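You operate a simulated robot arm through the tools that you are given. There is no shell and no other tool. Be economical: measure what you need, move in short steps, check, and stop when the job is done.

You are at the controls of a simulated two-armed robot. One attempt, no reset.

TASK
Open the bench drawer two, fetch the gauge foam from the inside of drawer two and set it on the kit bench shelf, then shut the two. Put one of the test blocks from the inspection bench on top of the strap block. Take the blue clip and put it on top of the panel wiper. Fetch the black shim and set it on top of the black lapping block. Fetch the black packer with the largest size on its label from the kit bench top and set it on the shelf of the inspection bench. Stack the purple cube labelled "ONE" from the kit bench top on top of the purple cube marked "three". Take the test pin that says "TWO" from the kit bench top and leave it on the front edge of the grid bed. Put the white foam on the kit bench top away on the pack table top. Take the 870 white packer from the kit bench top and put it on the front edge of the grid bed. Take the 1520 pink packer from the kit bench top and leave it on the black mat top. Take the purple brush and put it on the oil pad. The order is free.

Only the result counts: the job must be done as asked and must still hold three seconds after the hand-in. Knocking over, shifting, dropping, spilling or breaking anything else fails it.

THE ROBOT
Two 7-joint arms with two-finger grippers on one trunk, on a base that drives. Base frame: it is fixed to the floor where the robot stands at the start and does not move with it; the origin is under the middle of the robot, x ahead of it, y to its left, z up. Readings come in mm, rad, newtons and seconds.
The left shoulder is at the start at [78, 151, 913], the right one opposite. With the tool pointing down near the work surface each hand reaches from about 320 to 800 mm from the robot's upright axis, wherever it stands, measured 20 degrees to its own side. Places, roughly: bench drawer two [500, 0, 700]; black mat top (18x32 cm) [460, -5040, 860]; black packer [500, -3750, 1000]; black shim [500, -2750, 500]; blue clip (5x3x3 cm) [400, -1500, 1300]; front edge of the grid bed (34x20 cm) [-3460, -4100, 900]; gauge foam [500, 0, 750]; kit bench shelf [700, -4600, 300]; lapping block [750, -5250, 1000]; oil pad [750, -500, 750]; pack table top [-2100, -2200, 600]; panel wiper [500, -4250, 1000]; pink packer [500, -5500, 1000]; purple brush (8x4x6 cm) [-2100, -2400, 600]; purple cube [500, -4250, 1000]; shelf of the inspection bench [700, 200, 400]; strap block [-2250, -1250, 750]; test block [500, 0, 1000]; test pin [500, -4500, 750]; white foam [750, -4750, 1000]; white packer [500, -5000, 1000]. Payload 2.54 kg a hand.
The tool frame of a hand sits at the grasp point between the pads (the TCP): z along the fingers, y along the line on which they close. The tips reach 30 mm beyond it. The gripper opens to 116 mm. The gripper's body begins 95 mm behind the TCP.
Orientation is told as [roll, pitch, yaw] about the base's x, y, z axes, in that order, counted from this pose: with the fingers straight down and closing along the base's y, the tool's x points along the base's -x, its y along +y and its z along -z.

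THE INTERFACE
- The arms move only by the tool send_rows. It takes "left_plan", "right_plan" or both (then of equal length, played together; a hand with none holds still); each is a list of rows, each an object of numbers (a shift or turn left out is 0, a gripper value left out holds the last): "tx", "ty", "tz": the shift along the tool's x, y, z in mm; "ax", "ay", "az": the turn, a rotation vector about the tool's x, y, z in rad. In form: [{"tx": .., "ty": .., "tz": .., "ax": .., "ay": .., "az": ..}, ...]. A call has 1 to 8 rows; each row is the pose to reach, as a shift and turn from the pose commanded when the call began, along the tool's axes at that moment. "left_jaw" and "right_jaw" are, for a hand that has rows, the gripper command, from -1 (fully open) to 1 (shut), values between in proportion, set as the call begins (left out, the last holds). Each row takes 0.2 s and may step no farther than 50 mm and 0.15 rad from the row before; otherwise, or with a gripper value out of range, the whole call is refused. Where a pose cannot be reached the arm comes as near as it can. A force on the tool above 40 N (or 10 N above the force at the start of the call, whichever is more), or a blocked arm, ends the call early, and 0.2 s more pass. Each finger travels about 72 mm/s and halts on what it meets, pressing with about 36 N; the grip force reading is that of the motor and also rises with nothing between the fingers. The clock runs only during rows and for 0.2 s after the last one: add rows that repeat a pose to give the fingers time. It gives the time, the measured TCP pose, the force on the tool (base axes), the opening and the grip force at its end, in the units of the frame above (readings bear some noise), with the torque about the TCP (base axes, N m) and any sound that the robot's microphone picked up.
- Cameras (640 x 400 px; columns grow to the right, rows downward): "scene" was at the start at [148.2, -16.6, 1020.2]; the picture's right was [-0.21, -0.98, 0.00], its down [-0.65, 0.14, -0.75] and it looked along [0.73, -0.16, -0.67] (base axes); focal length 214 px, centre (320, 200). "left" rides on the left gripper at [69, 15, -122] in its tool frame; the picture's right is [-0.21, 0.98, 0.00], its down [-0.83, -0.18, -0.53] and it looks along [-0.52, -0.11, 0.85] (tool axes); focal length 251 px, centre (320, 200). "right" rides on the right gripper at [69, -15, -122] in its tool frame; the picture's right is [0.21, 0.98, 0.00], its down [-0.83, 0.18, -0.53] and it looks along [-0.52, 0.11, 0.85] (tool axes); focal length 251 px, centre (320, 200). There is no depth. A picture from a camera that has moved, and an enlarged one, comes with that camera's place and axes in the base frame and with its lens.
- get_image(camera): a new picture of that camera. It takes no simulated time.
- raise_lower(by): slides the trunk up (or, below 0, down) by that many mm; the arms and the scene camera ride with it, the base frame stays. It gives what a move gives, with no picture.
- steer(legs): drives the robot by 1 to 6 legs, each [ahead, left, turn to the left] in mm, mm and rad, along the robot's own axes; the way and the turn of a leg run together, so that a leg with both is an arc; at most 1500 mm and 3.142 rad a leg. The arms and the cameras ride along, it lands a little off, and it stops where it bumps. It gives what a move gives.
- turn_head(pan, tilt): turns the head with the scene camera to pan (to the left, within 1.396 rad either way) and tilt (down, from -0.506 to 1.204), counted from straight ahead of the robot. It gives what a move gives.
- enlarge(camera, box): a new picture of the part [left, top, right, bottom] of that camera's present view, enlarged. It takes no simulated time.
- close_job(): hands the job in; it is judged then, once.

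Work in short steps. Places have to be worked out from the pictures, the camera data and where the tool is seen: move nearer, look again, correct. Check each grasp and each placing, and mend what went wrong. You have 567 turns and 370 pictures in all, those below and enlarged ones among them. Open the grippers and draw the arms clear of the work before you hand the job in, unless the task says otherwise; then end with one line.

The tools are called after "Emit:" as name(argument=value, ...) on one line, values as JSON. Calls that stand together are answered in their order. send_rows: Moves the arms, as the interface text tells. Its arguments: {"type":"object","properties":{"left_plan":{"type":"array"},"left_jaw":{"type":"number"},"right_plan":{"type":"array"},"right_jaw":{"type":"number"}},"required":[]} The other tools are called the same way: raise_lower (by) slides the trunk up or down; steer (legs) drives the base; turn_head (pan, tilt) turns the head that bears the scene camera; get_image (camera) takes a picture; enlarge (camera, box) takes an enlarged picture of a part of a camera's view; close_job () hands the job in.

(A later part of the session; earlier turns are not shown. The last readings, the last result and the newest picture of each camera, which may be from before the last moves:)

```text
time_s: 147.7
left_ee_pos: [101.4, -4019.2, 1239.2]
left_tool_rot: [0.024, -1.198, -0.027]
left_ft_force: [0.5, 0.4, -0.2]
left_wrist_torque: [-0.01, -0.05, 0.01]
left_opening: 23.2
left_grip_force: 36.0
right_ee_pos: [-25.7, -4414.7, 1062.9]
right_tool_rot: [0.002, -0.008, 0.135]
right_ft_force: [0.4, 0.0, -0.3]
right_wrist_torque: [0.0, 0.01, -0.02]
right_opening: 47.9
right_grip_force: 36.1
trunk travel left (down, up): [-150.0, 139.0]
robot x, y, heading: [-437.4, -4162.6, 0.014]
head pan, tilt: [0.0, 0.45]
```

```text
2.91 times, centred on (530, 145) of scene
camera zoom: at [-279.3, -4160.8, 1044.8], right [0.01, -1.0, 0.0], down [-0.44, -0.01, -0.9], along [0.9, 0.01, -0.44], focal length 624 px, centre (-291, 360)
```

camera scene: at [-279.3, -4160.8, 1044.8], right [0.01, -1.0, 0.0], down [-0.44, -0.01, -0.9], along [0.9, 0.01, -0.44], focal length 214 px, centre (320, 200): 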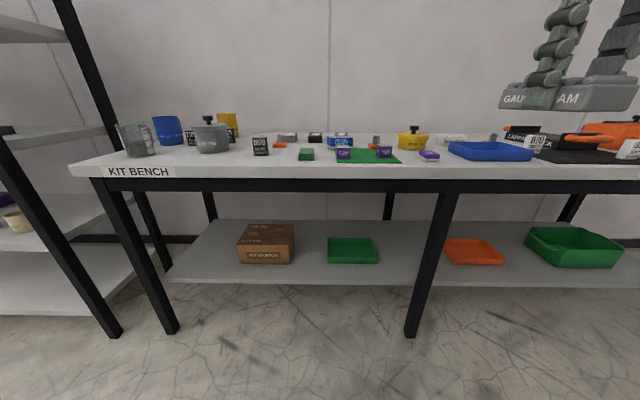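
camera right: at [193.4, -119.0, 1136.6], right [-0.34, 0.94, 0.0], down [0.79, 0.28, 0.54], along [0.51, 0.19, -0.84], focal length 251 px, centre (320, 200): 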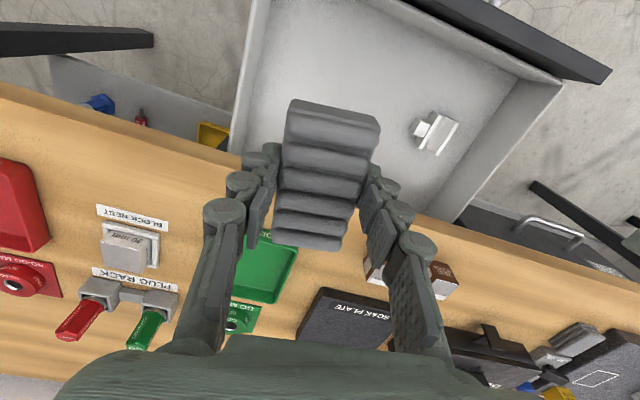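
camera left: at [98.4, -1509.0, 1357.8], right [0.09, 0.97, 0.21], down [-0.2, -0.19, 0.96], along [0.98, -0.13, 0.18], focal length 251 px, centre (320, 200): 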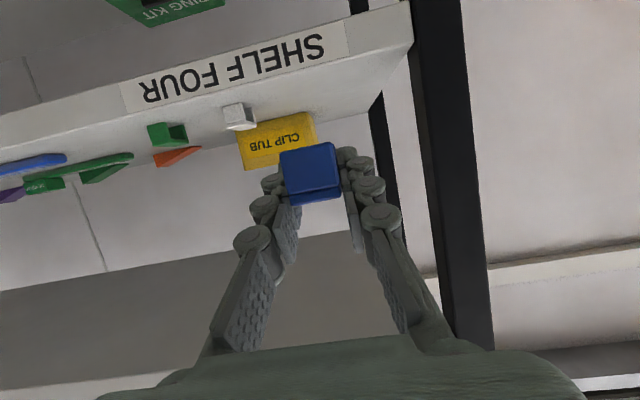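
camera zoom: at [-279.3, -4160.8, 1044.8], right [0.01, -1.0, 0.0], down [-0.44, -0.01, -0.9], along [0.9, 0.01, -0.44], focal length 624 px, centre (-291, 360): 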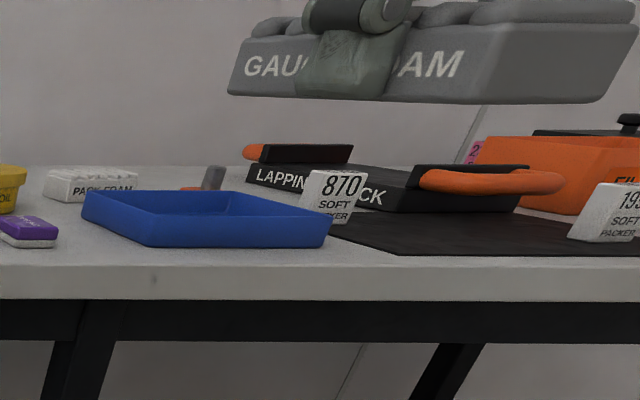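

The clip goes on the PANEL WIPER (≈ [560, -4228]); the wiper, cubes, pins and packers are in view. I drive closer, to about [-60, -4380].

Emit:
steer(legs=[[0, -217, -0.014], [370, 0, 0]])

Emit:
turn_head(pan=0.15, tilt=0.6)

Emit:
get_image(camera="scene")

Emit:
get_image(camera="left")

```text
time_s: 152.4
left_ee_pos: [469.8, -4248.7, 1238.8]
left_tool_rot: [0.027, -1.198, -0.044]
left_ft_force: [0.4, 0.0, -0.9]
left_wrist_torque: [0.0, 0.0, 0.02]
left_opening: 23.1
left_grip_force: 35.7
right_ee_pos: [335.8, -4641.6, 1062.8]
right_tool_rot: [0.002, -0.009, 0.114]
right_ft_force: [0.4, 0.0, -0.3]
right_wrist_torque: [-0.05, 0.0, 0.02]
right_opening: 47.9
right_grip_force: 36.6
trunk travel left (down, up): [-150.0, 139.0]
robot x, y, heading: [-71.9, -4382.5, -0.005]
head pan, tilt: [0.0, 0.45]
```

```text
time_s: 153.1
left_ee_pos: [469.8, -4250.1, 1239.2]
left_tool_rot: [0.026, -1.198, -0.044]
left_ft_force: [-0.5, 0.2, 0.4]
left_wrist_torque: [0.03, -0.04, -0.01]
left_opening: 23.0
left_grip_force: 36.2
right_ee_pos: [337.1, -4643.1, 1063.5]
right_tool_rot: [0.003, -0.008, 0.115]
right_ft_force: [-0.1, 0.0, 0.2]
right_wrist_torque: [0.02, -0.03, -0.03]
right_opening: 47.6
right_grip_force: 35.8
trunk travel left (down, up): [-150.0, 139.0]
robot x, y, heading: [-73.1, -4380.1, -0.003]
head pan, tilt: [0.15, 0.6]
```

```text
312 pictures are left
camera scene: at [83.1, -4369.6, 1031.3], right [0.14, -0.99, 0.0], down [-0.56, -0.08, -0.83], along [0.82, 0.12, -0.56], focal length 214 px, centre (320, 200)
```

scene: 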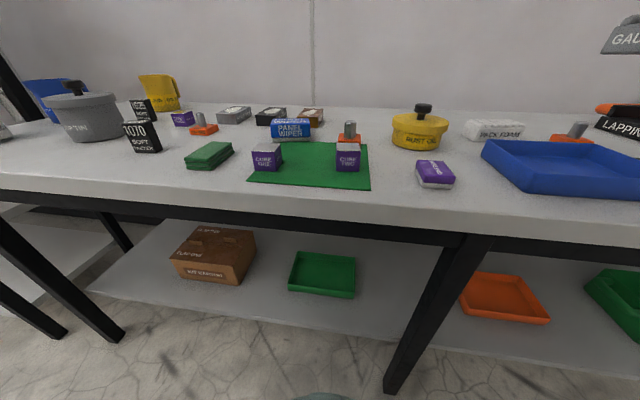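

```text
311 pictures are left
camera left: at [330.9, -4229.8, 1219.5], right [0.1, 0.97, 0.21], down [-0.2, -0.19, 0.96], along [0.97, -0.14, 0.18], focal length 251 px, centre (320, 200)
```

left: 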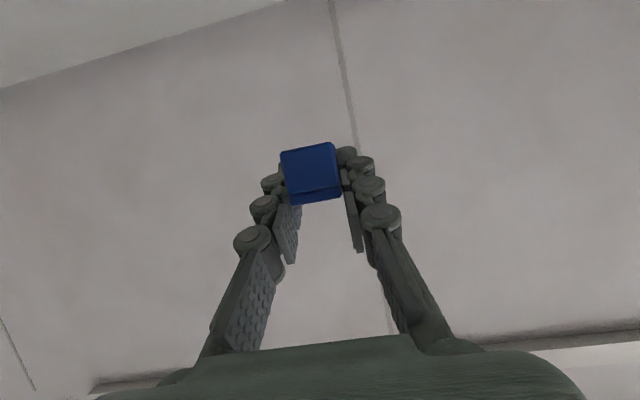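

Emit:
enlarge(camera="scene", box=[110, 80, 270, 180])

Emit:
enlarge(camera="scene", box=[240, 90, 400, 190])

```text
4.00 times, centred on (190, 130) of scene
camera zoom: at [83.1, -4369.6, 1031.3], right [0.14, -0.99, 0.0], down [-0.56, -0.08, -0.83], along [0.82, 0.12, -0.56], focal length 858 px, centre (840, 480)
```

zoom: 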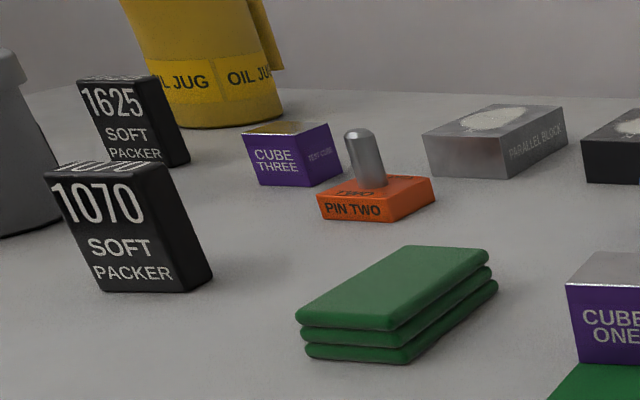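

```text
4.00 times, centred on (320, 140) of scene
camera zoom: at [83.1, -4369.6, 1031.3], right [0.14, -0.99, 0.0], down [-0.56, -0.08, -0.83], along [0.82, 0.12, -0.56], focal length 858 px, centre (320, 440)
```

zoom: 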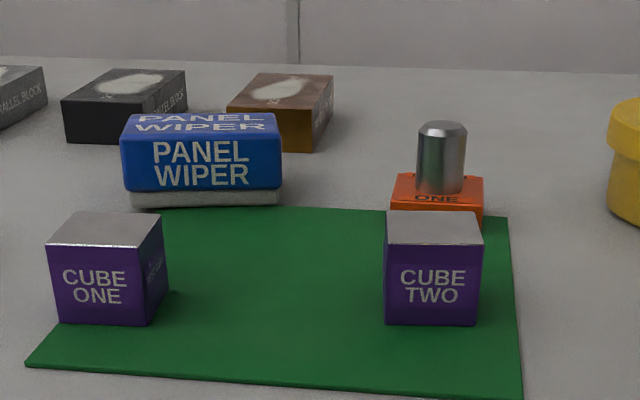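

2165 is the largest black packer (others 1625, 1070), and CUBE THREE, PIN TWO are located. Panel wiper top centre ≈ [597, -4224, 900]; I bring the clip above it.

Emit:
send_rows(left_plan=[{"tx": 32, "ty": 5, "tz": 31}, {"tx": 64, "ty": 9, "tz": 62}, {"tx": 97, "ty": 14, "tz": 93}, {"tx": 129, "ty": 18, "tz": 124}, {"tx": 161, "ty": 23, "tz": 155}, {"tx": 194, "ty": 28, "tz": 186}, {"tx": 226, "ty": 32, "tz": 217}])

Emit:
get_image(camera="left")

Emit:
enlarge(camera="scene", box=[220, 60, 380, 160])

```text
time_s: 154.7
left_ee_pos: [590.5, -4217.2, 949.2]
left_tool_rot: [0.026, -1.197, -0.047]
left_ft_force: [-0.7, -0.1, 0.0]
left_wrist_torque: [0.0, 0.01, 0.01]
left_opening: 23.2
left_grip_force: 35.8
right_ee_pos: [336.4, -4642.0, 1062.4]
right_tool_rot: [0.002, -0.008, 0.114]
right_ft_force: [0.4, 0.5, -0.3]
right_wrist_torque: [0.03, 0.01, -0.02]
right_opening: 47.9
right_grip_force: 36.1
trunk travel left (down, up): [-150.0, 139.0]
robot x, y, heading: [-75.9, -4378.1, -0.01]
head pan, tilt: [0.15, 0.6]
```

```text
308 pictures are left
camera left: at [452.3, -4196.9, 929.5], right [0.1, 0.97, 0.21], down [-0.2, -0.19, 0.96], along [0.97, -0.14, 0.18], focal length 251 px, centre (320, 200)
```

left: 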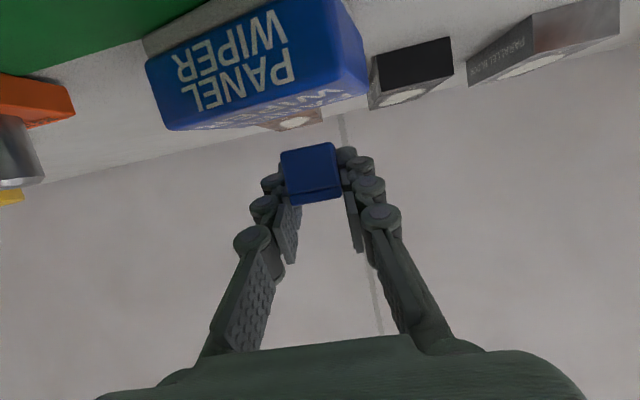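

```text
4.00 times, centred on (300, 110) of scene
camera zoom: at [83.3, -4369.5, 1031.3], right [0.14, -0.99, 0.0], down [-0.56, -0.08, -0.82], along [0.82, 0.12, -0.57], focal length 858 px, centre (400, 560)
```

zoom: 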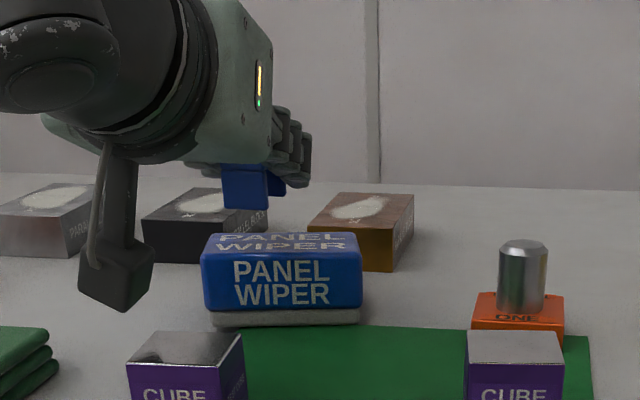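

The wrist camera body would come near CUBE ONE, so I lift a bit, shift -y, and swing the hand to a yaw of about 0.4 so the camera hangs between the cubes.

Emit:
send_rows(left_plan=[{"tx": -23, "ty": -8, "tz": -9}, {"tx": -23, "ty": -16, "tz": -9}, {"tx": -23, "ty": -16, "tz": -9, "ax": -0.135, "az": -0.053}, {"tx": -23, "ty": -16, "tz": -9, "ax": -0.27, "az": -0.106}, {"tx": -23, "ty": -16, "tz": -9, "ax": -0.405, "az": -0.158}, {"tx": -23, "ty": -16, "tz": -9, "ax": -0.405, "az": -0.158}])

Emit:
get_image(camera="left")

Emit:
enlarge(camera="scene", box=[220, 60, 380, 160])

```text
time_s: 156.1
left_ee_pos: [589.3, -4231.9, 974.3]
left_tool_rot: [0.025, -1.201, 0.389]
left_ft_force: [-0.1, -0.9, -0.5]
left_wrist_torque: [0.0, 0.0, -0.01]
left_opening: 23.2
left_grip_force: 35.9
right_ee_pos: [335.7, -4642.1, 1063.3]
right_tool_rot: [0.001, -0.009, 0.116]
right_ft_force: [-0.5, -0.6, -0.1]
right_wrist_torque: [0.01, 0.0, 0.01]
right_opening: 47.9
right_grip_force: 35.5
trunk travel left (down, up): [-150.0, 139.0]
robot x, y, heading: [-73.6, -4384.2, -0.008]
head pan, tilt: [0.15, 0.6]
```

```text
306 pictures are left
camera left: at [456.0, -4273.8, 953.6], right [-0.32, 0.92, 0.21], down [-0.11, -0.25, 0.96], along [0.94, 0.29, 0.18], focal length 251 px, centre (320, 200)
```

left: 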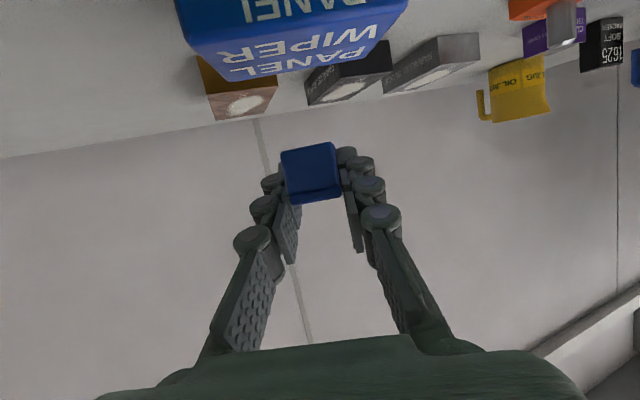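

```text
4.00 times, centred on (300, 110) of scene
camera zoom: at [83.1, -4369.6, 1031.3], right [0.14, -0.99, 0.0], down [-0.56, -0.08, -0.83], along [0.82, 0.12, -0.56], focal length 858 px, centre (400, 560)
```

zoom: 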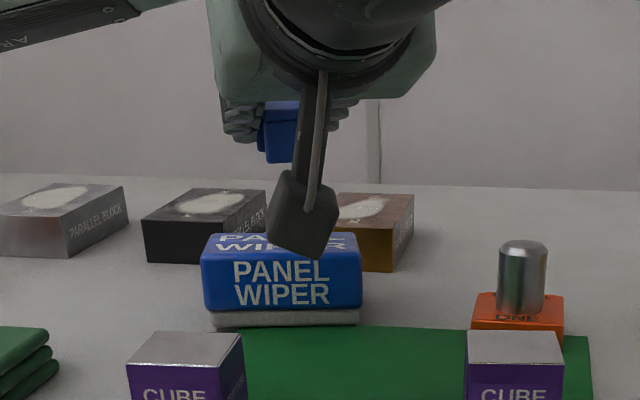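

Clip is about over the wiper. I lower 44 mm with a small correction.

Emit:
send_rows(left_plan=[{"tx": 22, "ty": 4, "tz": 3}, {"tx": 43, "ty": 4, "tz": 11}, {"tx": 43, "ty": 4, "tz": 11}])

Emit:
enlarge(camera="scene", box=[220, 60, 380, 160])

Emit:
get_image(camera="left")

```text
time_s: 156.9
left_ee_pos: [582.3, -4231.3, 930.2]
left_tool_rot: [0.024, -1.199, 0.39]
left_ft_force: [-0.6, 0.7, 0.6]
left_wrist_torque: [0.02, -0.02, 0.02]
left_opening: 23.4
left_grip_force: 35.9
right_ee_pos: [335.4, -4642.7, 1062.7]
right_tool_rot: [0.002, -0.01, 0.115]
right_ft_force: [0.6, -0.4, 0.1]
right_wrist_torque: [-0.02, 0.01, -0.02]
right_opening: 47.9
right_grip_force: 35.6
trunk travel left (down, up): [-150.0, 139.0]
robot x, y, heading: [-68.7, -4383.7, -0.009]
head pan, tilt: [0.15, 0.6]
```

```text
4.00 times, centred on (300, 110) of scene
camera zoom: at [83.1, -4369.6, 1031.3], right [0.14, -0.99, 0.0], down [-0.56, -0.08, -0.83], along [0.82, 0.12, -0.56], focal length 858 px, centre (400, 560)
```

zoom: 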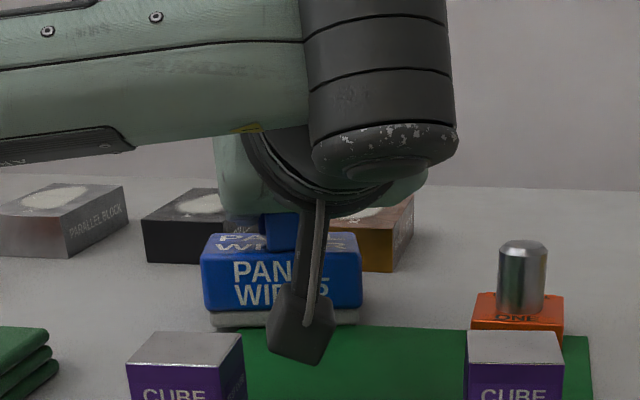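

```text
303 pictures are left
camera left: at [449.4, -4272.1, 910.2], right [-0.32, 0.92, 0.21], down [-0.11, -0.25, 0.96], along [0.94, 0.29, 0.18], focal length 251 px, centre (320, 200)
```

left: 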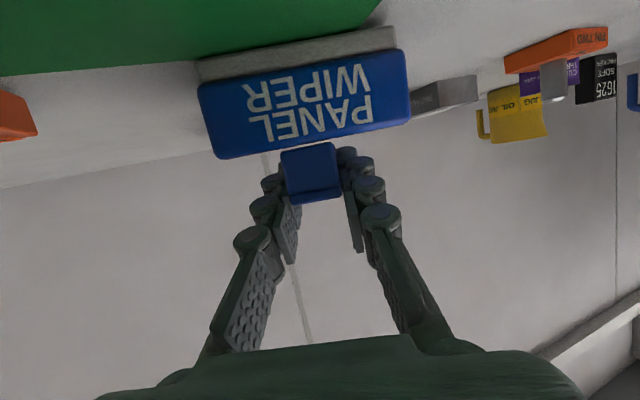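

The clip bottom is about 5 mm above the wiper. I lower a bit more, watching force.

Emit:
send_rows(left_plan=[{"tx": 3, "tz": 1}, {"tx": 5, "tz": 2}, {"tx": 6, "tz": 2}])

```text
time_s: 157.7
left_ee_pos: [581.4, -4231.2, 928.2]
left_tool_rot: [0.012, -1.209, 0.401]
left_ft_force: [-1.5, 0.9, 19.5]
left_wrist_torque: [-0.16, 0.46, -0.03]
left_opening: 23.0
left_grip_force: 35.8
right_ee_pos: [332.8, -4641.8, 1063.6]
right_tool_rot: [0.002, -0.012, 0.117]
right_ft_force: [0.9, 0.6, -0.1]
right_wrist_torque: [-0.03, 0.0, 0.03]
right_opening: 48.1
right_grip_force: 36.4
trunk travel left (down, up): [-150.0, 139.0]
robot x, y, heading: [-69.7, -4382.1, -0.009]
head pan, tilt: [0.15, 0.6]
```

Contact is made. I ease 2 mm, open, then lift straight up.

Emit:
send_rows(left_plan=[{"tx": -2, "tz": -1}, {"tx": -2, "tz": -1}])

Emit:
send_rows(left_plan=[{"tz": 0}, {"tz": 0}, {"tx": -37, "tz": -14}, {"tx": -74, "tz": -29}, {"tx": -111, "tz": -43}, {"tx": -148, "tz": -58}], left_jaw=0.1)

Emit:
enlarge(camera="scene", box=[220, 60, 380, 160])

```text
time_s: 158.3
left_ee_pos: [581.4, -4231.0, 928.2]
left_tool_rot: [0.02, -1.205, 0.393]
left_ft_force: [-0.4, 0.2, 16.2]
left_wrist_torque: [-0.19, 0.27, -0.01]
left_opening: 22.6
left_grip_force: 36.1
right_ee_pos: [333.5, -4642.4, 1064.1]
right_tool_rot: [0.001, -0.011, 0.115]
right_ft_force: [0.4, 0.1, -0.9]
right_wrist_torque: [0.01, 0.01, -0.01]
right_opening: 47.9
right_grip_force: 35.8
trunk travel left (down, up): [-150.0, 139.0]
robot x, y, heading: [-72.4, -4379.5, -0.006]
head pan, tilt: [0.15, 0.6]
```

```text
time_s: 159.7
left_ee_pos: [582.2, -4233.0, 1086.1]
left_tool_rot: [0.027, -1.201, 0.386]
left_ft_force: [0.8, 0.6, -0.2]
left_wrist_torque: [0.02, -0.06, 0.03]
left_opening: 52.3
left_grip_force: 0.1
right_ee_pos: [336.0, -4642.2, 1062.1]
right_tool_rot: [0.0, -0.009, 0.116]
right_ft_force: [0.5, 0.0, -0.7]
right_wrist_torque: [0.01, -0.02, -0.04]
right_opening: 47.9
right_grip_force: 36.4
trunk travel left (down, up): [-150.0, 139.0]
robot x, y, heading: [-70.7, -4384.3, -0.004]
head pan, tilt: [0.15, 0.6]
```

```text
4.00 times, centred on (300, 110) of scene
camera zoom: at [82.9, -4369.7, 1031.3], right [0.14, -0.99, 0.0], down [-0.56, -0.08, -0.83], along [0.82, 0.12, -0.56], focal length 858 px, centre (400, 560)
```

zoom: 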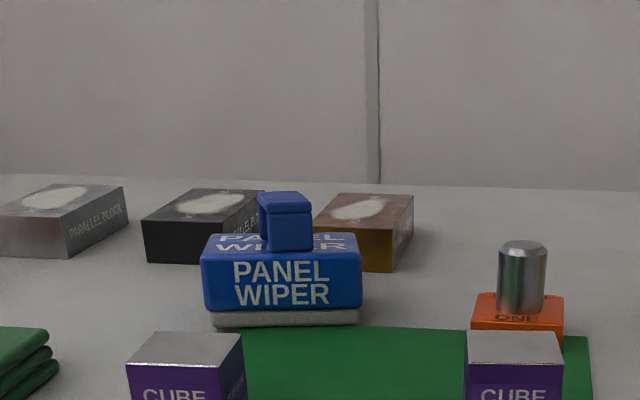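

The clip sits on the panel wiper. I turn the left hand back to vertical and draw it back.

Emit:
send_rows(left_plan=[{"ay": 0.15, "tz": -10}, {"ay": 0.3, "tz": -20}, {"ay": 0.45, "tz": -30}, {"ay": 0.6, "tz": -40}, {"ay": 0.75, "tz": -50}, {"ay": 0.9, "tz": -60}, {"ay": 1.05, "tz": -70}, {"ay": 1.2, "tz": -80}])

Emit:
send_rows(left_plan=[{"az": 0.13, "tx": 20}, {"az": 0.26, "tx": 40}, {"az": 0.39, "tx": 60}])

Emit:
turn_head(pan=0.0, tilt=1.0)

Emit:
get_image(camera="scene")

```text
time_s: 161.5
left_ee_pos: [511.4, -4267.8, 1117.4]
left_tool_rot: [0.002, -0.005, 0.402]
left_ft_force: [1.9, 4.8, -0.9]
left_wrist_torque: [-0.47, 0.2, 0.03]
left_opening: 52.1
left_grip_force: 0.0
right_ee_pos: [333.7, -4645.6, 1062.0]
right_tool_rot: [0.005, -0.009, 0.114]
right_ft_force: [-0.9, -1.6, 0.9]
right_wrist_torque: [0.16, -0.03, 0.0]
right_opening: 47.6
right_grip_force: 36.5
trunk travel left (down, up): [-150.0, 139.0]
robot x, y, heading: [-72.2, -4383.2, -0.007]
head pan, tilt: [0.15, 0.6]
```

```text
time_s: 162.3
left_ee_pos: [457.9, -4287.7, 1114.9]
left_tool_rot: [0.008, 0.002, 0.023]
left_ft_force: [-0.2, 0.3, -0.7]
left_wrist_torque: [-0.02, 0.01, -0.01]
left_opening: 52.0
left_grip_force: 0.1
right_ee_pos: [335.3, -4643.0, 1063.7]
right_tool_rot: [0.002, -0.009, 0.116]
right_ft_force: [0.2, -0.8, 0.6]
right_wrist_torque: [-0.04, 0.02, 0.05]
right_opening: 47.8
right_grip_force: 36.5
trunk travel left (down, up): [-150.0, 139.0]
robot x, y, heading: [-67.9, -4380.3, -0.008]
head pan, tilt: [0.15, 0.6]
```

```text
time_s: 163.1
left_ee_pos: [458.4, -4287.0, 1115.1]
left_tool_rot: [0.009, 0.0, 0.021]
left_ft_force: [-0.6, -0.3, -0.5]
left_wrist_torque: [0.0, -0.02, 0.0]
left_opening: 52.2
left_grip_force: 0.1
right_ee_pos: [336.2, -4642.6, 1062.7]
right_tool_rot: [0.003, -0.007, 0.115]
right_ft_force: [0.3, 0.4, -0.5]
right_wrist_torque: [-0.02, -0.02, -0.01]
right_opening: 48.0
right_grip_force: 36.2
trunk travel left (down, up): [-150.0, 139.0]
robot x, y, heading: [-71.3, -4379.7, -0.012]
head pan, tilt: [0.0, 1.0]
```

```text
301 pictures are left
camera scene: at [65.3, -4382.7, 999.3], right [-0.01, -1.0, 0.0], down [-0.84, 0.01, -0.54], along [0.54, 0.0, -0.84], focal length 214 px, centre (320, 200)
```

scene: 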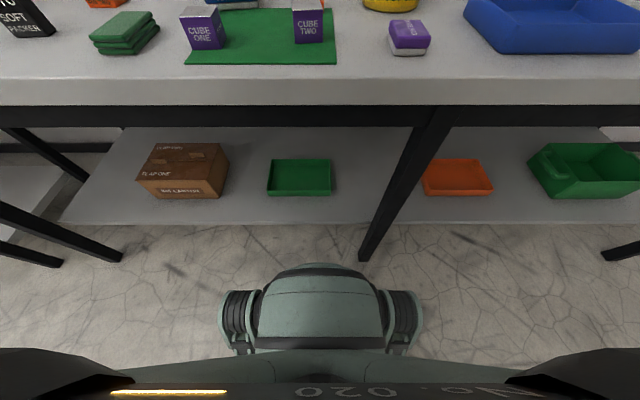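

I'll put the foam on the kit shelf in the free strip right of the leg (y≈-4715). I back off, drop the trunk, and lower the right hand in front of the bench.

Emit:
steer(legs=[[-220, 0, 0], [0, -183, 0.01]])

Emit:
raise_lower(by=-149)

Emit:
send_rows(right_plan=[{"tz": 48, "az": 0.1}, {"tz": 96, "az": 0.11}, {"tz": 144, "az": 0.11}, {"tz": 192, "az": 0.11}, {"tz": 240, "az": 0.11}, {"tz": 288, "az": 0.11}, {"tz": 336, "az": 0.11}, {"tz": 384, "az": 0.11}], left_plan=[{"tz": -20}, {"tz": -40}, {"tz": -60}, {"tz": -80}, {"tz": -80, "tx": 20}, {"tz": -80, "tx": 40}, {"tz": -80, "tx": 60}, {"tz": -80, "tx": 80}])

Emit:
turn_head(pan=-0.1, tilt=0.8)

Emit:
get_image(camera="scene")

```text
time_s: 166.8
left_ee_pos: [238.1, -4462.6, 1114.1]
left_tool_rot: [0.009, 0.002, 0.032]
left_ft_force: [-0.8, 0.5, 0.3]
left_wrist_torque: [0.01, 0.0, 0.0]
left_opening: 52.4
left_grip_force: 0.0
right_ee_pos: [117.9, -4819.2, 1062.5]
right_tool_rot: [0.002, -0.009, 0.124]
right_ft_force: [-0.4, 0.1, -0.1]
right_wrist_torque: [0.0, -0.01, -0.02]
right_opening: 48.1
right_grip_force: 36.0
trunk travel left (down, up): [-150.0, 139.0]
robot x, y, heading: [-291.7, -4565.9, 0.003]
head pan, tilt: [0.0, 1.0]
```

```text
time_s: 168.5
left_ee_pos: [236.9, -4463.1, 965.8]
left_tool_rot: [0.01, 0.003, 0.03]
left_ft_force: [0.5, 1.4, 0.0]
left_wrist_torque: [0.0, 0.02, -0.02]
left_opening: 52.4
left_grip_force: 0.1
right_ee_pos: [117.7, -4820.0, 913.6]
right_tool_rot: [0.002, -0.01, 0.122]
right_ft_force: [0.5, 0.1, -0.6]
right_wrist_torque: [-0.02, 0.01, -0.01]
right_opening: 47.9
right_grip_force: 35.6
trunk travel left (down, up): [-1.0, 288.0]
robot x, y, heading: [-291.3, -4567.9, 0.001]
head pan, tilt: [0.0, 1.0]
```

```text
time_s: 170.3
left_ee_pos: [152.3, -4466.7, 1028.0]
left_tool_rot: [0.006, -0.002, 0.032]
left_ft_force: [-0.2, -0.3, 0.3]
left_wrist_torque: [-0.01, 0.0, 0.01]
left_opening: 52.1
left_grip_force: 0.1
left hand out of reach, approached as far as the arm can: row 2, 3, 4, 5, 6, 7, 8
right_ee_pos: [119.8, -4817.3, 529.3]
right_tool_rot: [0.005, -0.01, 0.013]
right_ft_force: [0.2, -1.1, 0.0]
right_wrist_torque: [0.0, 0.03, -0.01]
right_opening: 47.8
right_grip_force: 35.5
trunk travel left (down, up): [-1.0, 288.0]
robot x, y, heading: [-293.1, -4565.0, -0.001]
head pan, tilt: [0.0, 1.0]
```

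```text
time_s: 171.1
left_ee_pos: [152.1, -4465.4, 1027.6]
left_tool_rot: [0.007, -0.001, 0.032]
left_ft_force: [0.8, 1.1, 0.1]
left_wrist_torque: [0.03, 0.04, 0.0]
left_opening: 52.2
left_grip_force: 0.1
right_ee_pos: [121.9, -4818.3, 528.6]
right_tool_rot: [0.004, -0.008, 0.015]
right_ft_force: [0.6, -0.5, -0.7]
right_wrist_torque: [-0.01, -0.02, 0.0]
right_opening: 47.9
right_grip_force: 35.8
trunk travel left (down, up): [-1.0, 288.0]
robot x, y, heading: [-294.7, -4562.3, 0.002]
head pan, tilt: [-0.099, 0.799]
```

```text
300 pictures are left
camera scene: at [-144.9, -4569.9, 865.4], right [-0.1, -1.0, 0.0], down [-0.71, 0.07, -0.7], along [0.69, -0.07, -0.72], focal length 214 px, centre (320, 200)
```

scene: 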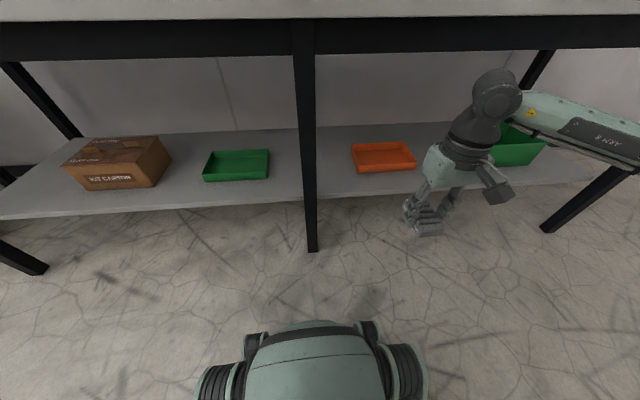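

Shelf ≈ z 289 with front x≈425; space in front of the trays is free at y≈-4705. I shift and lower the right hand, then drive in 215 mm.

Emit:
send_rows(right_plan=[{"ty": 23, "tz": 36}, {"ty": 46, "tz": 72}, {"ty": 69, "tz": 108}, {"ty": 92, "tz": 144}, {"ty": 113, "tz": 175}])

Emit:
steer(legs=[[215, 0, 0]])

Emit:
get_image(camera="scene")

Emit:
get_image(camera="right")

```text
time_s: 172.3
left_ee_pos: [153.1, -4466.0, 1028.9]
left_tool_rot: [0.008, -0.002, 0.031]
left_ft_force: [0.6, -0.1, 0.4]
left_wrist_torque: [-0.01, -0.02, 0.0]
left_opening: 52.1
left_grip_force: 0.0
right_ee_pos: [120.3, -4703.6, 354.5]
right_tool_rot: [0.003, -0.009, 0.013]
right_ft_force: [-0.1, -0.1, 0.1]
right_wrist_torque: [-0.01, 0.0, 0.0]
right_opening: 48.1
right_grip_force: 36.0
trunk travel left (down, up): [-1.0, 288.0]
robot x, y, heading: [-295.2, -4564.2, 0.001]
head pan, tilt: [-0.099, 0.799]
```

```text
time_s: 173.9
left_ee_pos: [367.1, -4466.3, 1027.6]
left_tool_rot: [0.007, 0.0, 0.029]
left_ft_force: [0.4, 0.7, 0.1]
left_wrist_torque: [0.0, -0.01, -0.01]
left_opening: 52.1
left_grip_force: 0.2
right_ee_pos: [334.1, -4704.2, 355.0]
right_tool_rot: [0.003, -0.009, 0.011]
right_ft_force: [0.2, 0.0, -0.3]
right_wrist_torque: [0.0, 0.0, 0.01]
right_opening: 48.1
right_grip_force: 36.2
trunk travel left (down, up): [-1.0, 288.0]
robot x, y, heading: [-77.8, -4565.7, 0.002]
head pan, tilt: [-0.099, 0.799]
```

```text
299 pictures are left
camera scene: at [69.5, -4569.9, 865.4], right [-0.1, -1.0, 0.0], down [-0.71, 0.07, -0.7], along [0.69, -0.07, -0.72], focal length 214 px, centre (320, 200)
```

scene: 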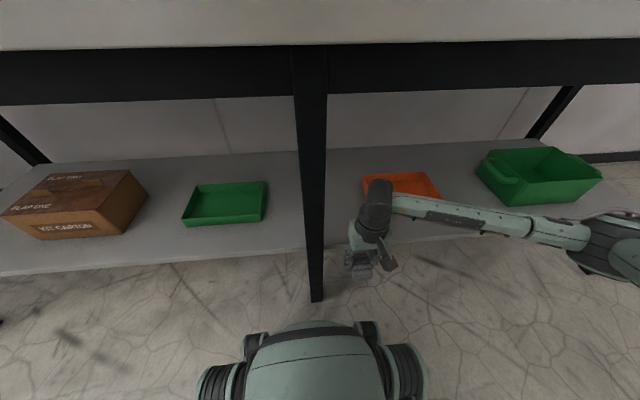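

```text
298 pictures are left
camera right: at [263.9, -4720.5, 476.9], right [-0.23, 0.97, 0.0], down [0.82, 0.19, 0.54], along [0.53, 0.12, -0.84], focal length 251 px, centre (320, 200)
```

right: 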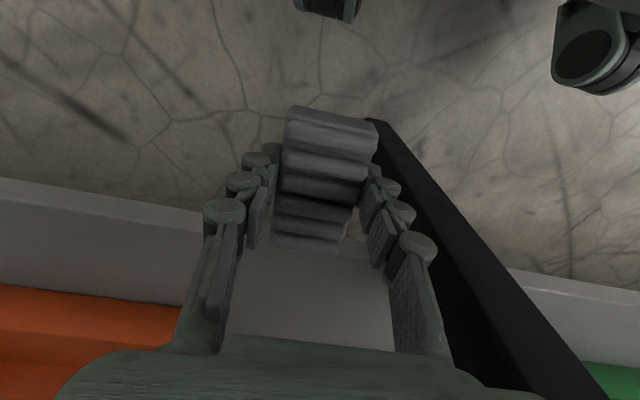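

Clear of the leg. I extend the right hand 170 mm forward over the shelf.

Emit:
send_rows(right_plan=[{"tx": -35}, {"tx": -70}, {"tx": -105}, {"tx": -140}, {"tx": -172}])

Emit:
get_image(camera="right")

Emit:
get_image(camera="scene")

```text
time_s: 175.1
left_ee_pos: [366.3, -4465.9, 1026.7]
left_tool_rot: [0.008, 0.0, 0.029]
left_ft_force: [0.5, -0.5, 0.1]
left_wrist_torque: [0.02, 0.01, 0.0]
left_opening: 52.1
left_grip_force: 0.1
right_ee_pos: [506.6, -4702.1, 356.9]
right_tool_rot: [0.005, -0.008, 0.013]
right_ft_force: [0.8, 0.3, -0.2]
right_wrist_torque: [0.01, -0.01, -0.01]
right_opening: 47.7
right_grip_force: 35.8
trunk travel left (down, up): [-1.0, 288.0]
robot x, y, heading: [-75.5, -4562.6, -0.003]
head pan, tilt: [-0.099, 0.799]
```

```text
297 pictures are left
camera right: at [435.9, -4718.7, 478.3], right [-0.23, 0.97, 0.0], down [0.82, 0.19, 0.54], along [0.53, 0.12, -0.84], focal length 251 px, centre (320, 200)
```

right: 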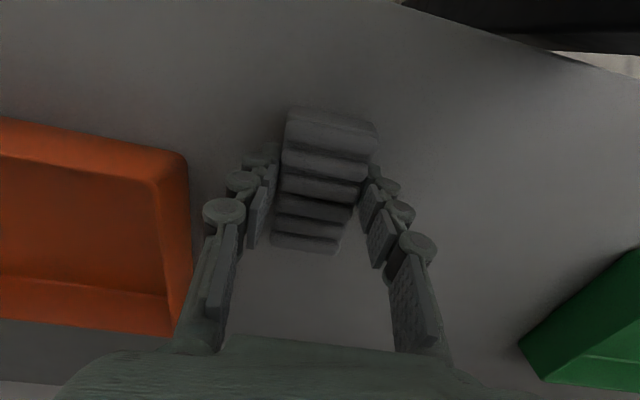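

```text
296 pictures are left
camera scene: at [69.5, -4569.9, 865.4], right [-0.1, -1.0, 0.0], down [-0.71, 0.07, -0.7], along [0.69, -0.07, -0.72], focal length 214 px, centre (320, 200)
```

scene: 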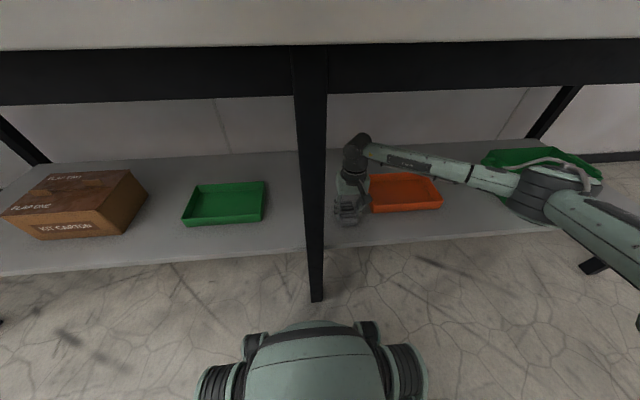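

Space is fine. I lower until the foam touches the shelf.

Emit:
send_rows(right_plan=[{"tz": 12}, {"tz": 20}, {"tz": 24}, {"tz": 28}, {"tz": 32}, {"tz": 36}])

```text
time_s: 175.6
left_ee_pos: [365.0, -4466.1, 1028.3]
left_tool_rot: [0.006, -0.003, 0.029]
left_ft_force: [-0.3, 0.8, 0.8]
left_wrist_torque: [-0.02, -0.02, -0.01]
left_opening: 52.1
left_grip_force: 0.0
right_ee_pos: [506.6, -4701.8, 350.5]
right_tool_rot: [0.005, -0.012, 0.012]
right_ft_force: [-8.1, -3.0, 18.9]
right_wrist_torque: [-0.18, 0.12, -0.03]
right_opening: 48.0
right_grip_force: 36.0
trunk travel left (down, up): [-1.0, 288.0]
robot x, y, heading: [-77.3, -4560.3, -0.002]
head pan, tilt: [-0.099, 0.799]
stopped in row 2 (right hand): the force on the tool passed its limit at 44 N (the readings are from after the stop); the commanded pose is now the measured one
```

Contact came at z≈350; I check with the pictures that it is the foam on the shelf.

Emit:
enlarge(camera="scene", box=[300, 120, 460, 240])

Emit:
get_image(camera="right")

```text
3.33 times, centred on (380, 180) of scene
camera zoom: at [68.1, -4570.0, 865.9], right [-0.1, -0.99, 0.0], down [-0.71, 0.07, -0.7], along [0.69, -0.07, -0.72], focal length 715 px, centre (120, 267)
```

zoom: 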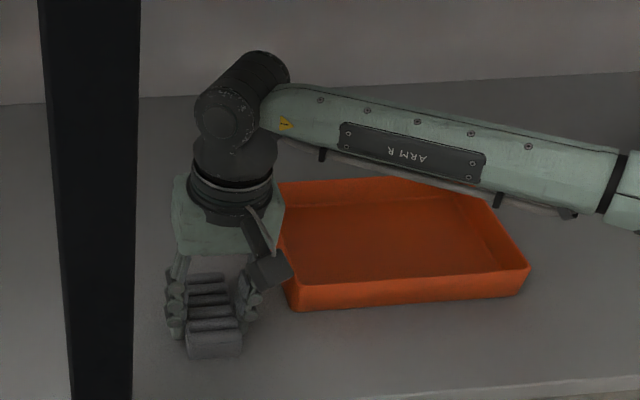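

```text
294 pictures are left
camera right: at [436.2, -4718.7, 471.6], right [-0.23, 0.97, 0.0], down [0.82, 0.19, 0.55], along [0.53, 0.13, -0.84], focal length 251 px, centre (320, 200)
```

right: 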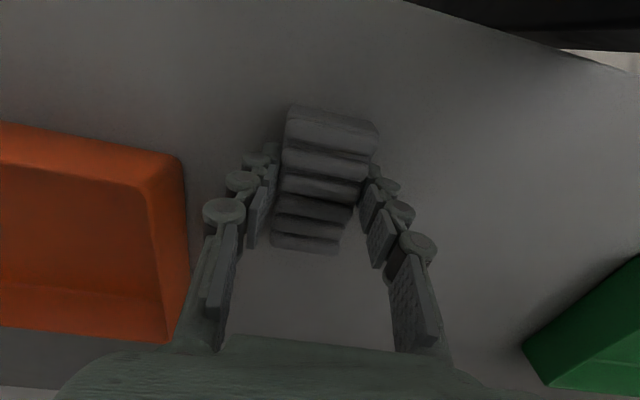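

The traced line was the lip's bottom, so the shelf top is ≈311 and the contact is the foam on the shelf. I release and lift clear.

Emit:
send_rows(right_plan=[{"tz": 0}, {"tz": 0}, {"tz": 0}, {"tz": -30}, {"tz": -70}], right_jaw=-0.35)

Emit:
get_image(camera="right")

```text
time_s: 176.8
left_ee_pos: [366.3, -4466.6, 1027.6]
left_tool_rot: [0.009, -0.002, 0.029]
left_ft_force: [0.0, -1.1, 0.2]
left_wrist_torque: [0.0, 0.02, 0.01]
left_opening: 52.2
left_grip_force: 0.1
right_ee_pos: [505.7, -4702.7, 415.6]
right_tool_rot: [0.003, -0.009, 0.013]
right_ft_force: [0.0, 1.3, -0.7]
right_wrist_torque: [0.0, 0.02, 0.03]
right_opening: 78.6
right_grip_force: 0.1
trunk travel left (down, up): [-1.0, 288.0]
robot x, y, heading: [-74.9, -4564.0, -0.003]
head pan, tilt: [-0.099, 0.799]
```

```text
293 pictures are left
camera right: at [435.1, -4719.2, 537.9], right [-0.23, 0.97, 0.0], down [0.82, 0.19, 0.54], along [0.53, 0.12, -0.84], focal length 251 px, centre (320, 200)
```

right: 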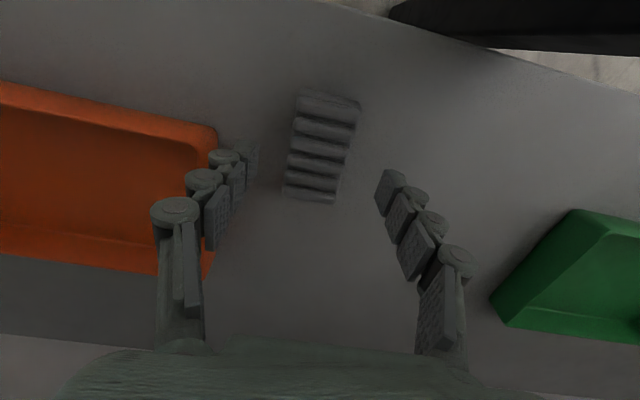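

Foam lies flat on the shelf. I retract the right hand, back away, raise the trunk and the hand.

Emit:
send_rows(right_plan=[{"tx": 45}, {"tx": 90}, {"tx": 135}, {"tx": 180}])

Emit:
steer(legs=[[-230, 0, 0]])

Emit:
raise_lower(by=149)

Emit:
send_rows(right_plan=[{"tz": -50}, {"tz": -100}, {"tz": -150}, {"tz": -200}, {"tz": -250}, {"tz": -300}, {"tz": -350}, {"tz": -400}])

Emit:
send_rows(right_plan=[{"tz": -50}, {"tz": -90}, {"tz": -90, "tx": -40}, {"tz": -90, "tx": -80}, {"tz": -90, "tx": -120}])

```text
time_s: 177.8
left_ee_pos: [367.3, -4466.4, 1027.9]
left_tool_rot: [0.008, -0.001, 0.03]
left_ft_force: [0.1, 0.4, -1.2]
left_wrist_torque: [0.0, 0.04, -0.01]
left_opening: 52.3
left_grip_force: 0.1
right_ee_pos: [326.1, -4705.0, 415.1]
right_tool_rot: [0.006, -0.009, 0.011]
right_ft_force: [-0.5, -0.4, -0.2]
right_wrist_torque: [-0.05, -0.01, -0.01]
right_opening: 78.2
right_grip_force: 0.0
trunk travel left (down, up): [-1.0, 288.0]
robot x, y, heading: [-74.5, -4563.2, -0.004]
head pan, tilt: [-0.099, 0.799]
```

```text
time_s: 179.6
left_ee_pos: [139.1, -4467.3, 1028.4]
left_tool_rot: [0.008, -0.002, 0.028]
left_ft_force: [0.1, 1.0, 0.0]
left_wrist_torque: [0.02, 0.02, 0.02]
left_opening: 52.3
left_grip_force: 0.1
right_ee_pos: [97.2, -4705.7, 413.5]
right_tool_rot: [0.006, -0.008, 0.01]
right_ft_force: [0.1, -0.2, -0.4]
right_wrist_torque: [0.0, 0.0, 0.03]
right_opening: 78.2
right_grip_force: 0.0
trunk travel left (down, up): [-1.0, 288.0]
robot x, y, heading: [-309.6, -4561.0, -0.001]
head pan, tilt: [-0.099, 0.799]
```

```text
time_s: 181.3
left_ee_pos: [138.2, -4466.2, 1175.3]
left_tool_rot: [0.008, -0.002, 0.028]
left_ft_force: [-0.6, 0.2, 0.1]
left_wrist_torque: [0.01, 0.0, 0.0]
left_opening: 52.5
left_grip_force: 0.1
right_ee_pos: [95.3, -4706.0, 562.6]
right_tool_rot: [0.004, -0.01, 0.01]
right_ft_force: [-0.1, -0.2, -1.1]
right_wrist_torque: [-0.03, -0.03, 0.01]
right_opening: 78.0
right_grip_force: 0.0
trunk travel left (down, up): [-150.0, 139.0]
robot x, y, heading: [-305.0, -4558.7, -0.002]
head pan, tilt: [-0.099, 0.799]
```

```text
time_s: 183.1
left_ee_pos: [137.7, -4466.8, 1177.8]
left_tool_rot: [0.008, -0.003, 0.028]
left_ft_force: [-1.1, 0.3, 0.0]
left_wrist_torque: [0.0, 0.0, 0.03]
left_opening: 52.4
left_grip_force: 0.1
right_ee_pos: [92.7, -4707.6, 964.6]
right_tool_rot: [0.006, -0.009, 0.013]
right_ft_force: [-0.7, -0.3, -0.6]
right_wrist_torque: [0.03, 0.0, 0.03]
right_opening: 78.5
right_grip_force: 0.1
trunk travel left (down, up): [-150.0, 139.0]
robot x, y, heading: [-306.1, -4563.8, -0.001]
head pan, tilt: [-0.099, 0.799]
```

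```text
time_s: 184.3
left_ee_pos: [138.6, -4466.0, 1176.9]
left_tool_rot: [0.007, -0.002, 0.027]
left_ft_force: [-0.8, 0.2, -1.2]
left_wrist_torque: [-0.02, -0.02, 0.01]
left_opening: 52.1
left_grip_force: 0.0
right_ee_pos: [213.0, -4705.9, 1053.9]
right_tool_rot: [0.006, -0.011, 0.011]
right_ft_force: [1.4, -0.8, 0.1]
right_wrist_torque: [0.0, 0.02, 0.0]
right_opening: 78.2
right_grip_force: 0.0
trunk travel left (down, up): [-150.0, 139.0]
robot x, y, heading: [-306.9, -4563.8, -0.008]
head pan, tilt: [-0.099, 0.799]
```

Both hands are free. Next the cubes: I drive to about [-10, -4200].

Emit:
steer(legs=[[0, 363, 0.005], [295, 0, 0]])

Emit:
turn_head(pan=0.35, tilt=0.6)

Emit:
get_image(camera="scene")

Emit:
get_image(camera="left")

```text
time_s: 190.0
left_ee_pos: [432.8, -4102.3, 1176.4]
left_tool_rot: [0.007, -0.001, 0.029]
left_ft_force: [0.0, -0.2, 0.3]
left_wrist_torque: [-0.02, -0.01, 0.01]
left_opening: 52.0
left_grip_force: 0.1
right_ee_pos: [507.2, -4340.0, 1053.2]
right_tool_rot: [0.006, -0.01, 0.014]
right_ft_force: [0.3, 1.9, -0.5]
right_wrist_torque: [-0.04, 0.0, -0.02]
right_opening: 78.2
right_grip_force: 0.0
trunk travel left (down, up): [-150.0, 139.0]
robot x, y, heading: [-13.9, -4198.8, 0.001]
head pan, tilt: [-0.099, 0.799]
```

```text
time_s: 190.9
left_ee_pos: [430.5, -4101.4, 1177.9]
left_tool_rot: [0.007, -0.001, 0.029]
left_ft_force: [-0.3, -0.9, -0.6]
left_wrist_torque: [-0.02, 0.02, 0.0]
left_opening: 52.2
left_grip_force: 0.0
right_ee_pos: [507.3, -4339.4, 1052.6]
right_tool_rot: [0.004, -0.01, 0.013]
right_ft_force: [0.2, 1.4, 0.2]
right_wrist_torque: [-0.02, -0.01, 0.01]
right_opening: 78.2
right_grip_force: 0.0
trunk travel left (down, up): [-150.0, 139.0]
robot x, y, heading: [-11.4, -4202.0, 0.003]
head pan, tilt: [0.351, 0.6]
```

```text
292 pictures are left
camera scene: at [137.2, -4166.9, 1031.2], right [0.34, -0.94, 0.0], down [-0.53, -0.19, -0.82], along [0.77, 0.28, -0.57], focal length 214 px, centre (320, 200)
```

scene: 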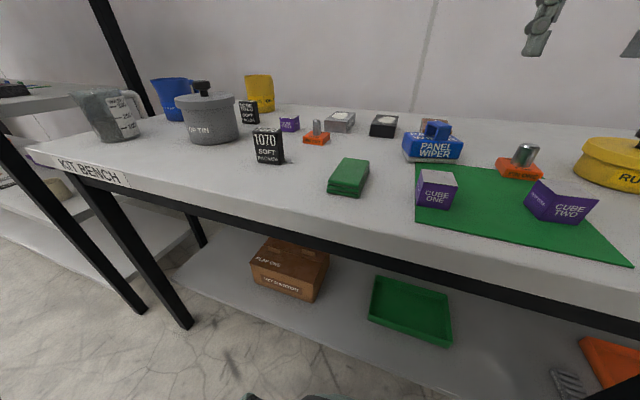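

```text
291 pictures are left
camera left: at [362.0, -4088.4, 1298.9], right [0.18, 0.98, 0.01], down [0.83, -0.16, 0.53], along [0.53, -0.09, -0.84], focal length 251 px, centre (320, 200)
```

left: 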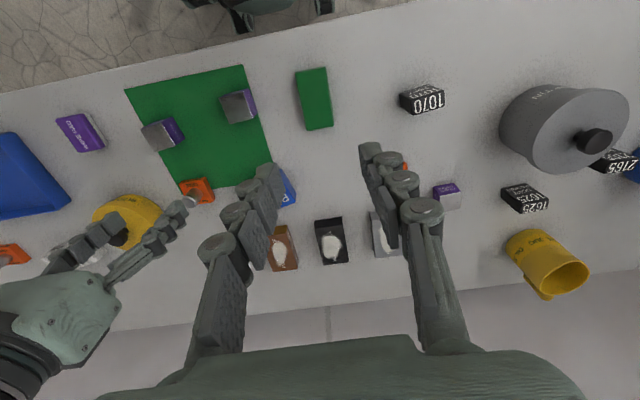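

Cube ONE ≈ [422, -4227], CUBE THREE ≈ [653, -3897], tops ≈ 895. I move the right hand aside and bring the left above CUBE ONE.

Emit:
send_rows(right_plan=[{"ty": -45}, {"ty": -90}, {"ty": -135}, {"ty": -170}, {"ty": -170}, {"ty": -170}, {"ty": -170}], left_plan=[{"tx": 0, "tz": 20}, {"tx": 2, "tz": 40}, {"tx": 2, "ty": -30, "tz": 70}, {"tx": 4, "ty": -60, "tz": 100}, {"tx": 5, "ty": -90, "tz": 130}, {"tx": 8, "ty": -120, "tz": 160}, {"tx": 8, "ty": -126, "tz": 180}], left_jaw=-0.4)

Emit:
get_image(camera="left")

```text
time_s: 192.5
left_ee_pos: [427.3, -4226.7, 996.4]
left_tool_rot: [0.007, -0.003, 0.031]
left_ft_force: [-1.1, 0.3, -0.5]
left_wrist_torque: [-0.01, 0.01, -0.01]
left_opening: 81.4
left_grip_force: 0.1
right_ee_pos: [509.1, -4510.0, 1052.3]
right_tool_rot: [0.006, -0.011, 0.013]
right_ft_force: [-0.9, -0.4, 0.0]
right_wrist_torque: [0.0, 0.01, -0.03]
right_opening: 78.4
right_grip_force: 0.1
trunk travel left (down, up): [-150.0, 139.0]
robot x, y, heading: [-10.9, -4195.9, 0.0]
head pan, tilt: [0.351, 0.6]
```

```text
290 pictures are left
camera left: at [357.3, -4214.1, 1118.0], right [0.18, 0.98, 0.01], down [0.83, -0.16, 0.54], along [0.53, -0.09, -0.84], focal length 251 px, centre (320, 200)
```

left: 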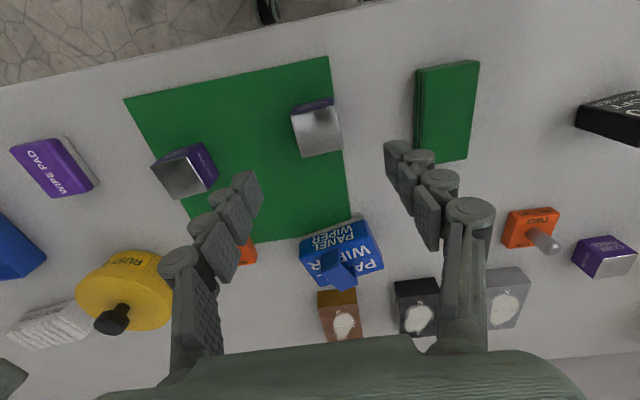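

Cube ONE at [424, -4227], well aligned. I descend to z≈897, close and lift.

Emit:
send_rows(left_plan=[{"tx": 3, "tz": 40}, {"tx": 3, "tz": 80}, {"tx": 3, "tz": 99}, {"tx": 3, "tz": 99}])

Emit:
send_rows(left_plan=[{"tz": 0}, {"tz": 0}, {"tz": 0}, {"tz": -40}, {"tz": -80}, {"tz": -120}, {"tz": -160}], left_jaw=1.0)

Emit:
get_image(camera="left")

```text
time_s: 193.5
left_ee_pos: [426.4, -4226.1, 896.7]
left_tool_rot: [0.007, -0.003, 0.032]
left_ft_force: [-0.4, 0.2, -0.5]
left_wrist_torque: [0.03, 0.02, 0.01]
left_opening: 81.3
left_grip_force: 0.0
right_ee_pos: [509.9, -4509.4, 1052.8]
right_tool_rot: [0.005, -0.011, 0.015]
right_ft_force: [-0.1, 0.7, 0.0]
right_wrist_torque: [-0.01, -0.04, -0.01]
right_opening: 78.5
right_grip_force: 0.1
trunk travel left (down, up): [-150.0, 139.0]
robot x, y, heading: [-13.8, -4198.0, 0.002]
head pan, tilt: [0.351, 0.6]
```

```text
time_s: 195.1
left_ee_pos: [424.2, -4226.7, 1057.9]
left_tool_rot: [0.007, -0.004, 0.029]
left_ft_force: [-0.2, 0.6, -4.6]
left_wrist_torque: [-0.02, -0.01, 0.01]
left_opening: 39.1
left_grip_force: 36.5
right_ee_pos: [509.5, -4509.7, 1052.9]
right_tool_rot: [0.004, -0.011, 0.015]
right_ft_force: [0.2, 0.5, -0.2]
right_wrist_torque: [-0.02, -0.02, 0.03]
right_opening: 78.2
right_grip_force: 0.1
trunk travel left (down, up): [-150.0, 139.0]
robot x, y, heading: [-12.4, -4198.1, 0.003]
head pan, tilt: [0.351, 0.6]
```

```text
289 pictures are left
camera left: at [354.9, -4213.6, 1179.8], right [0.19, 0.98, 0.01], down [0.83, -0.16, 0.53], along [0.53, -0.09, -0.84], focal length 251 px, centre (320, 200)
```

left: 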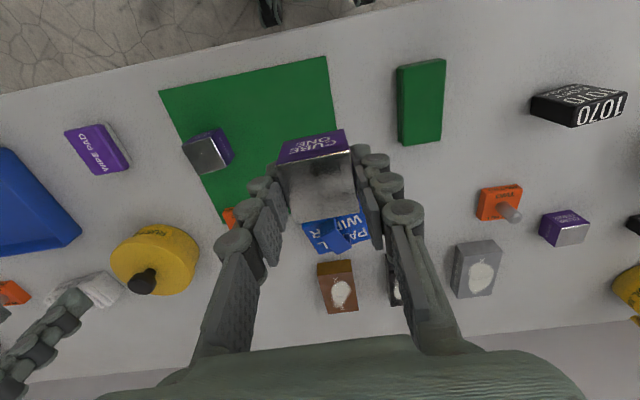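

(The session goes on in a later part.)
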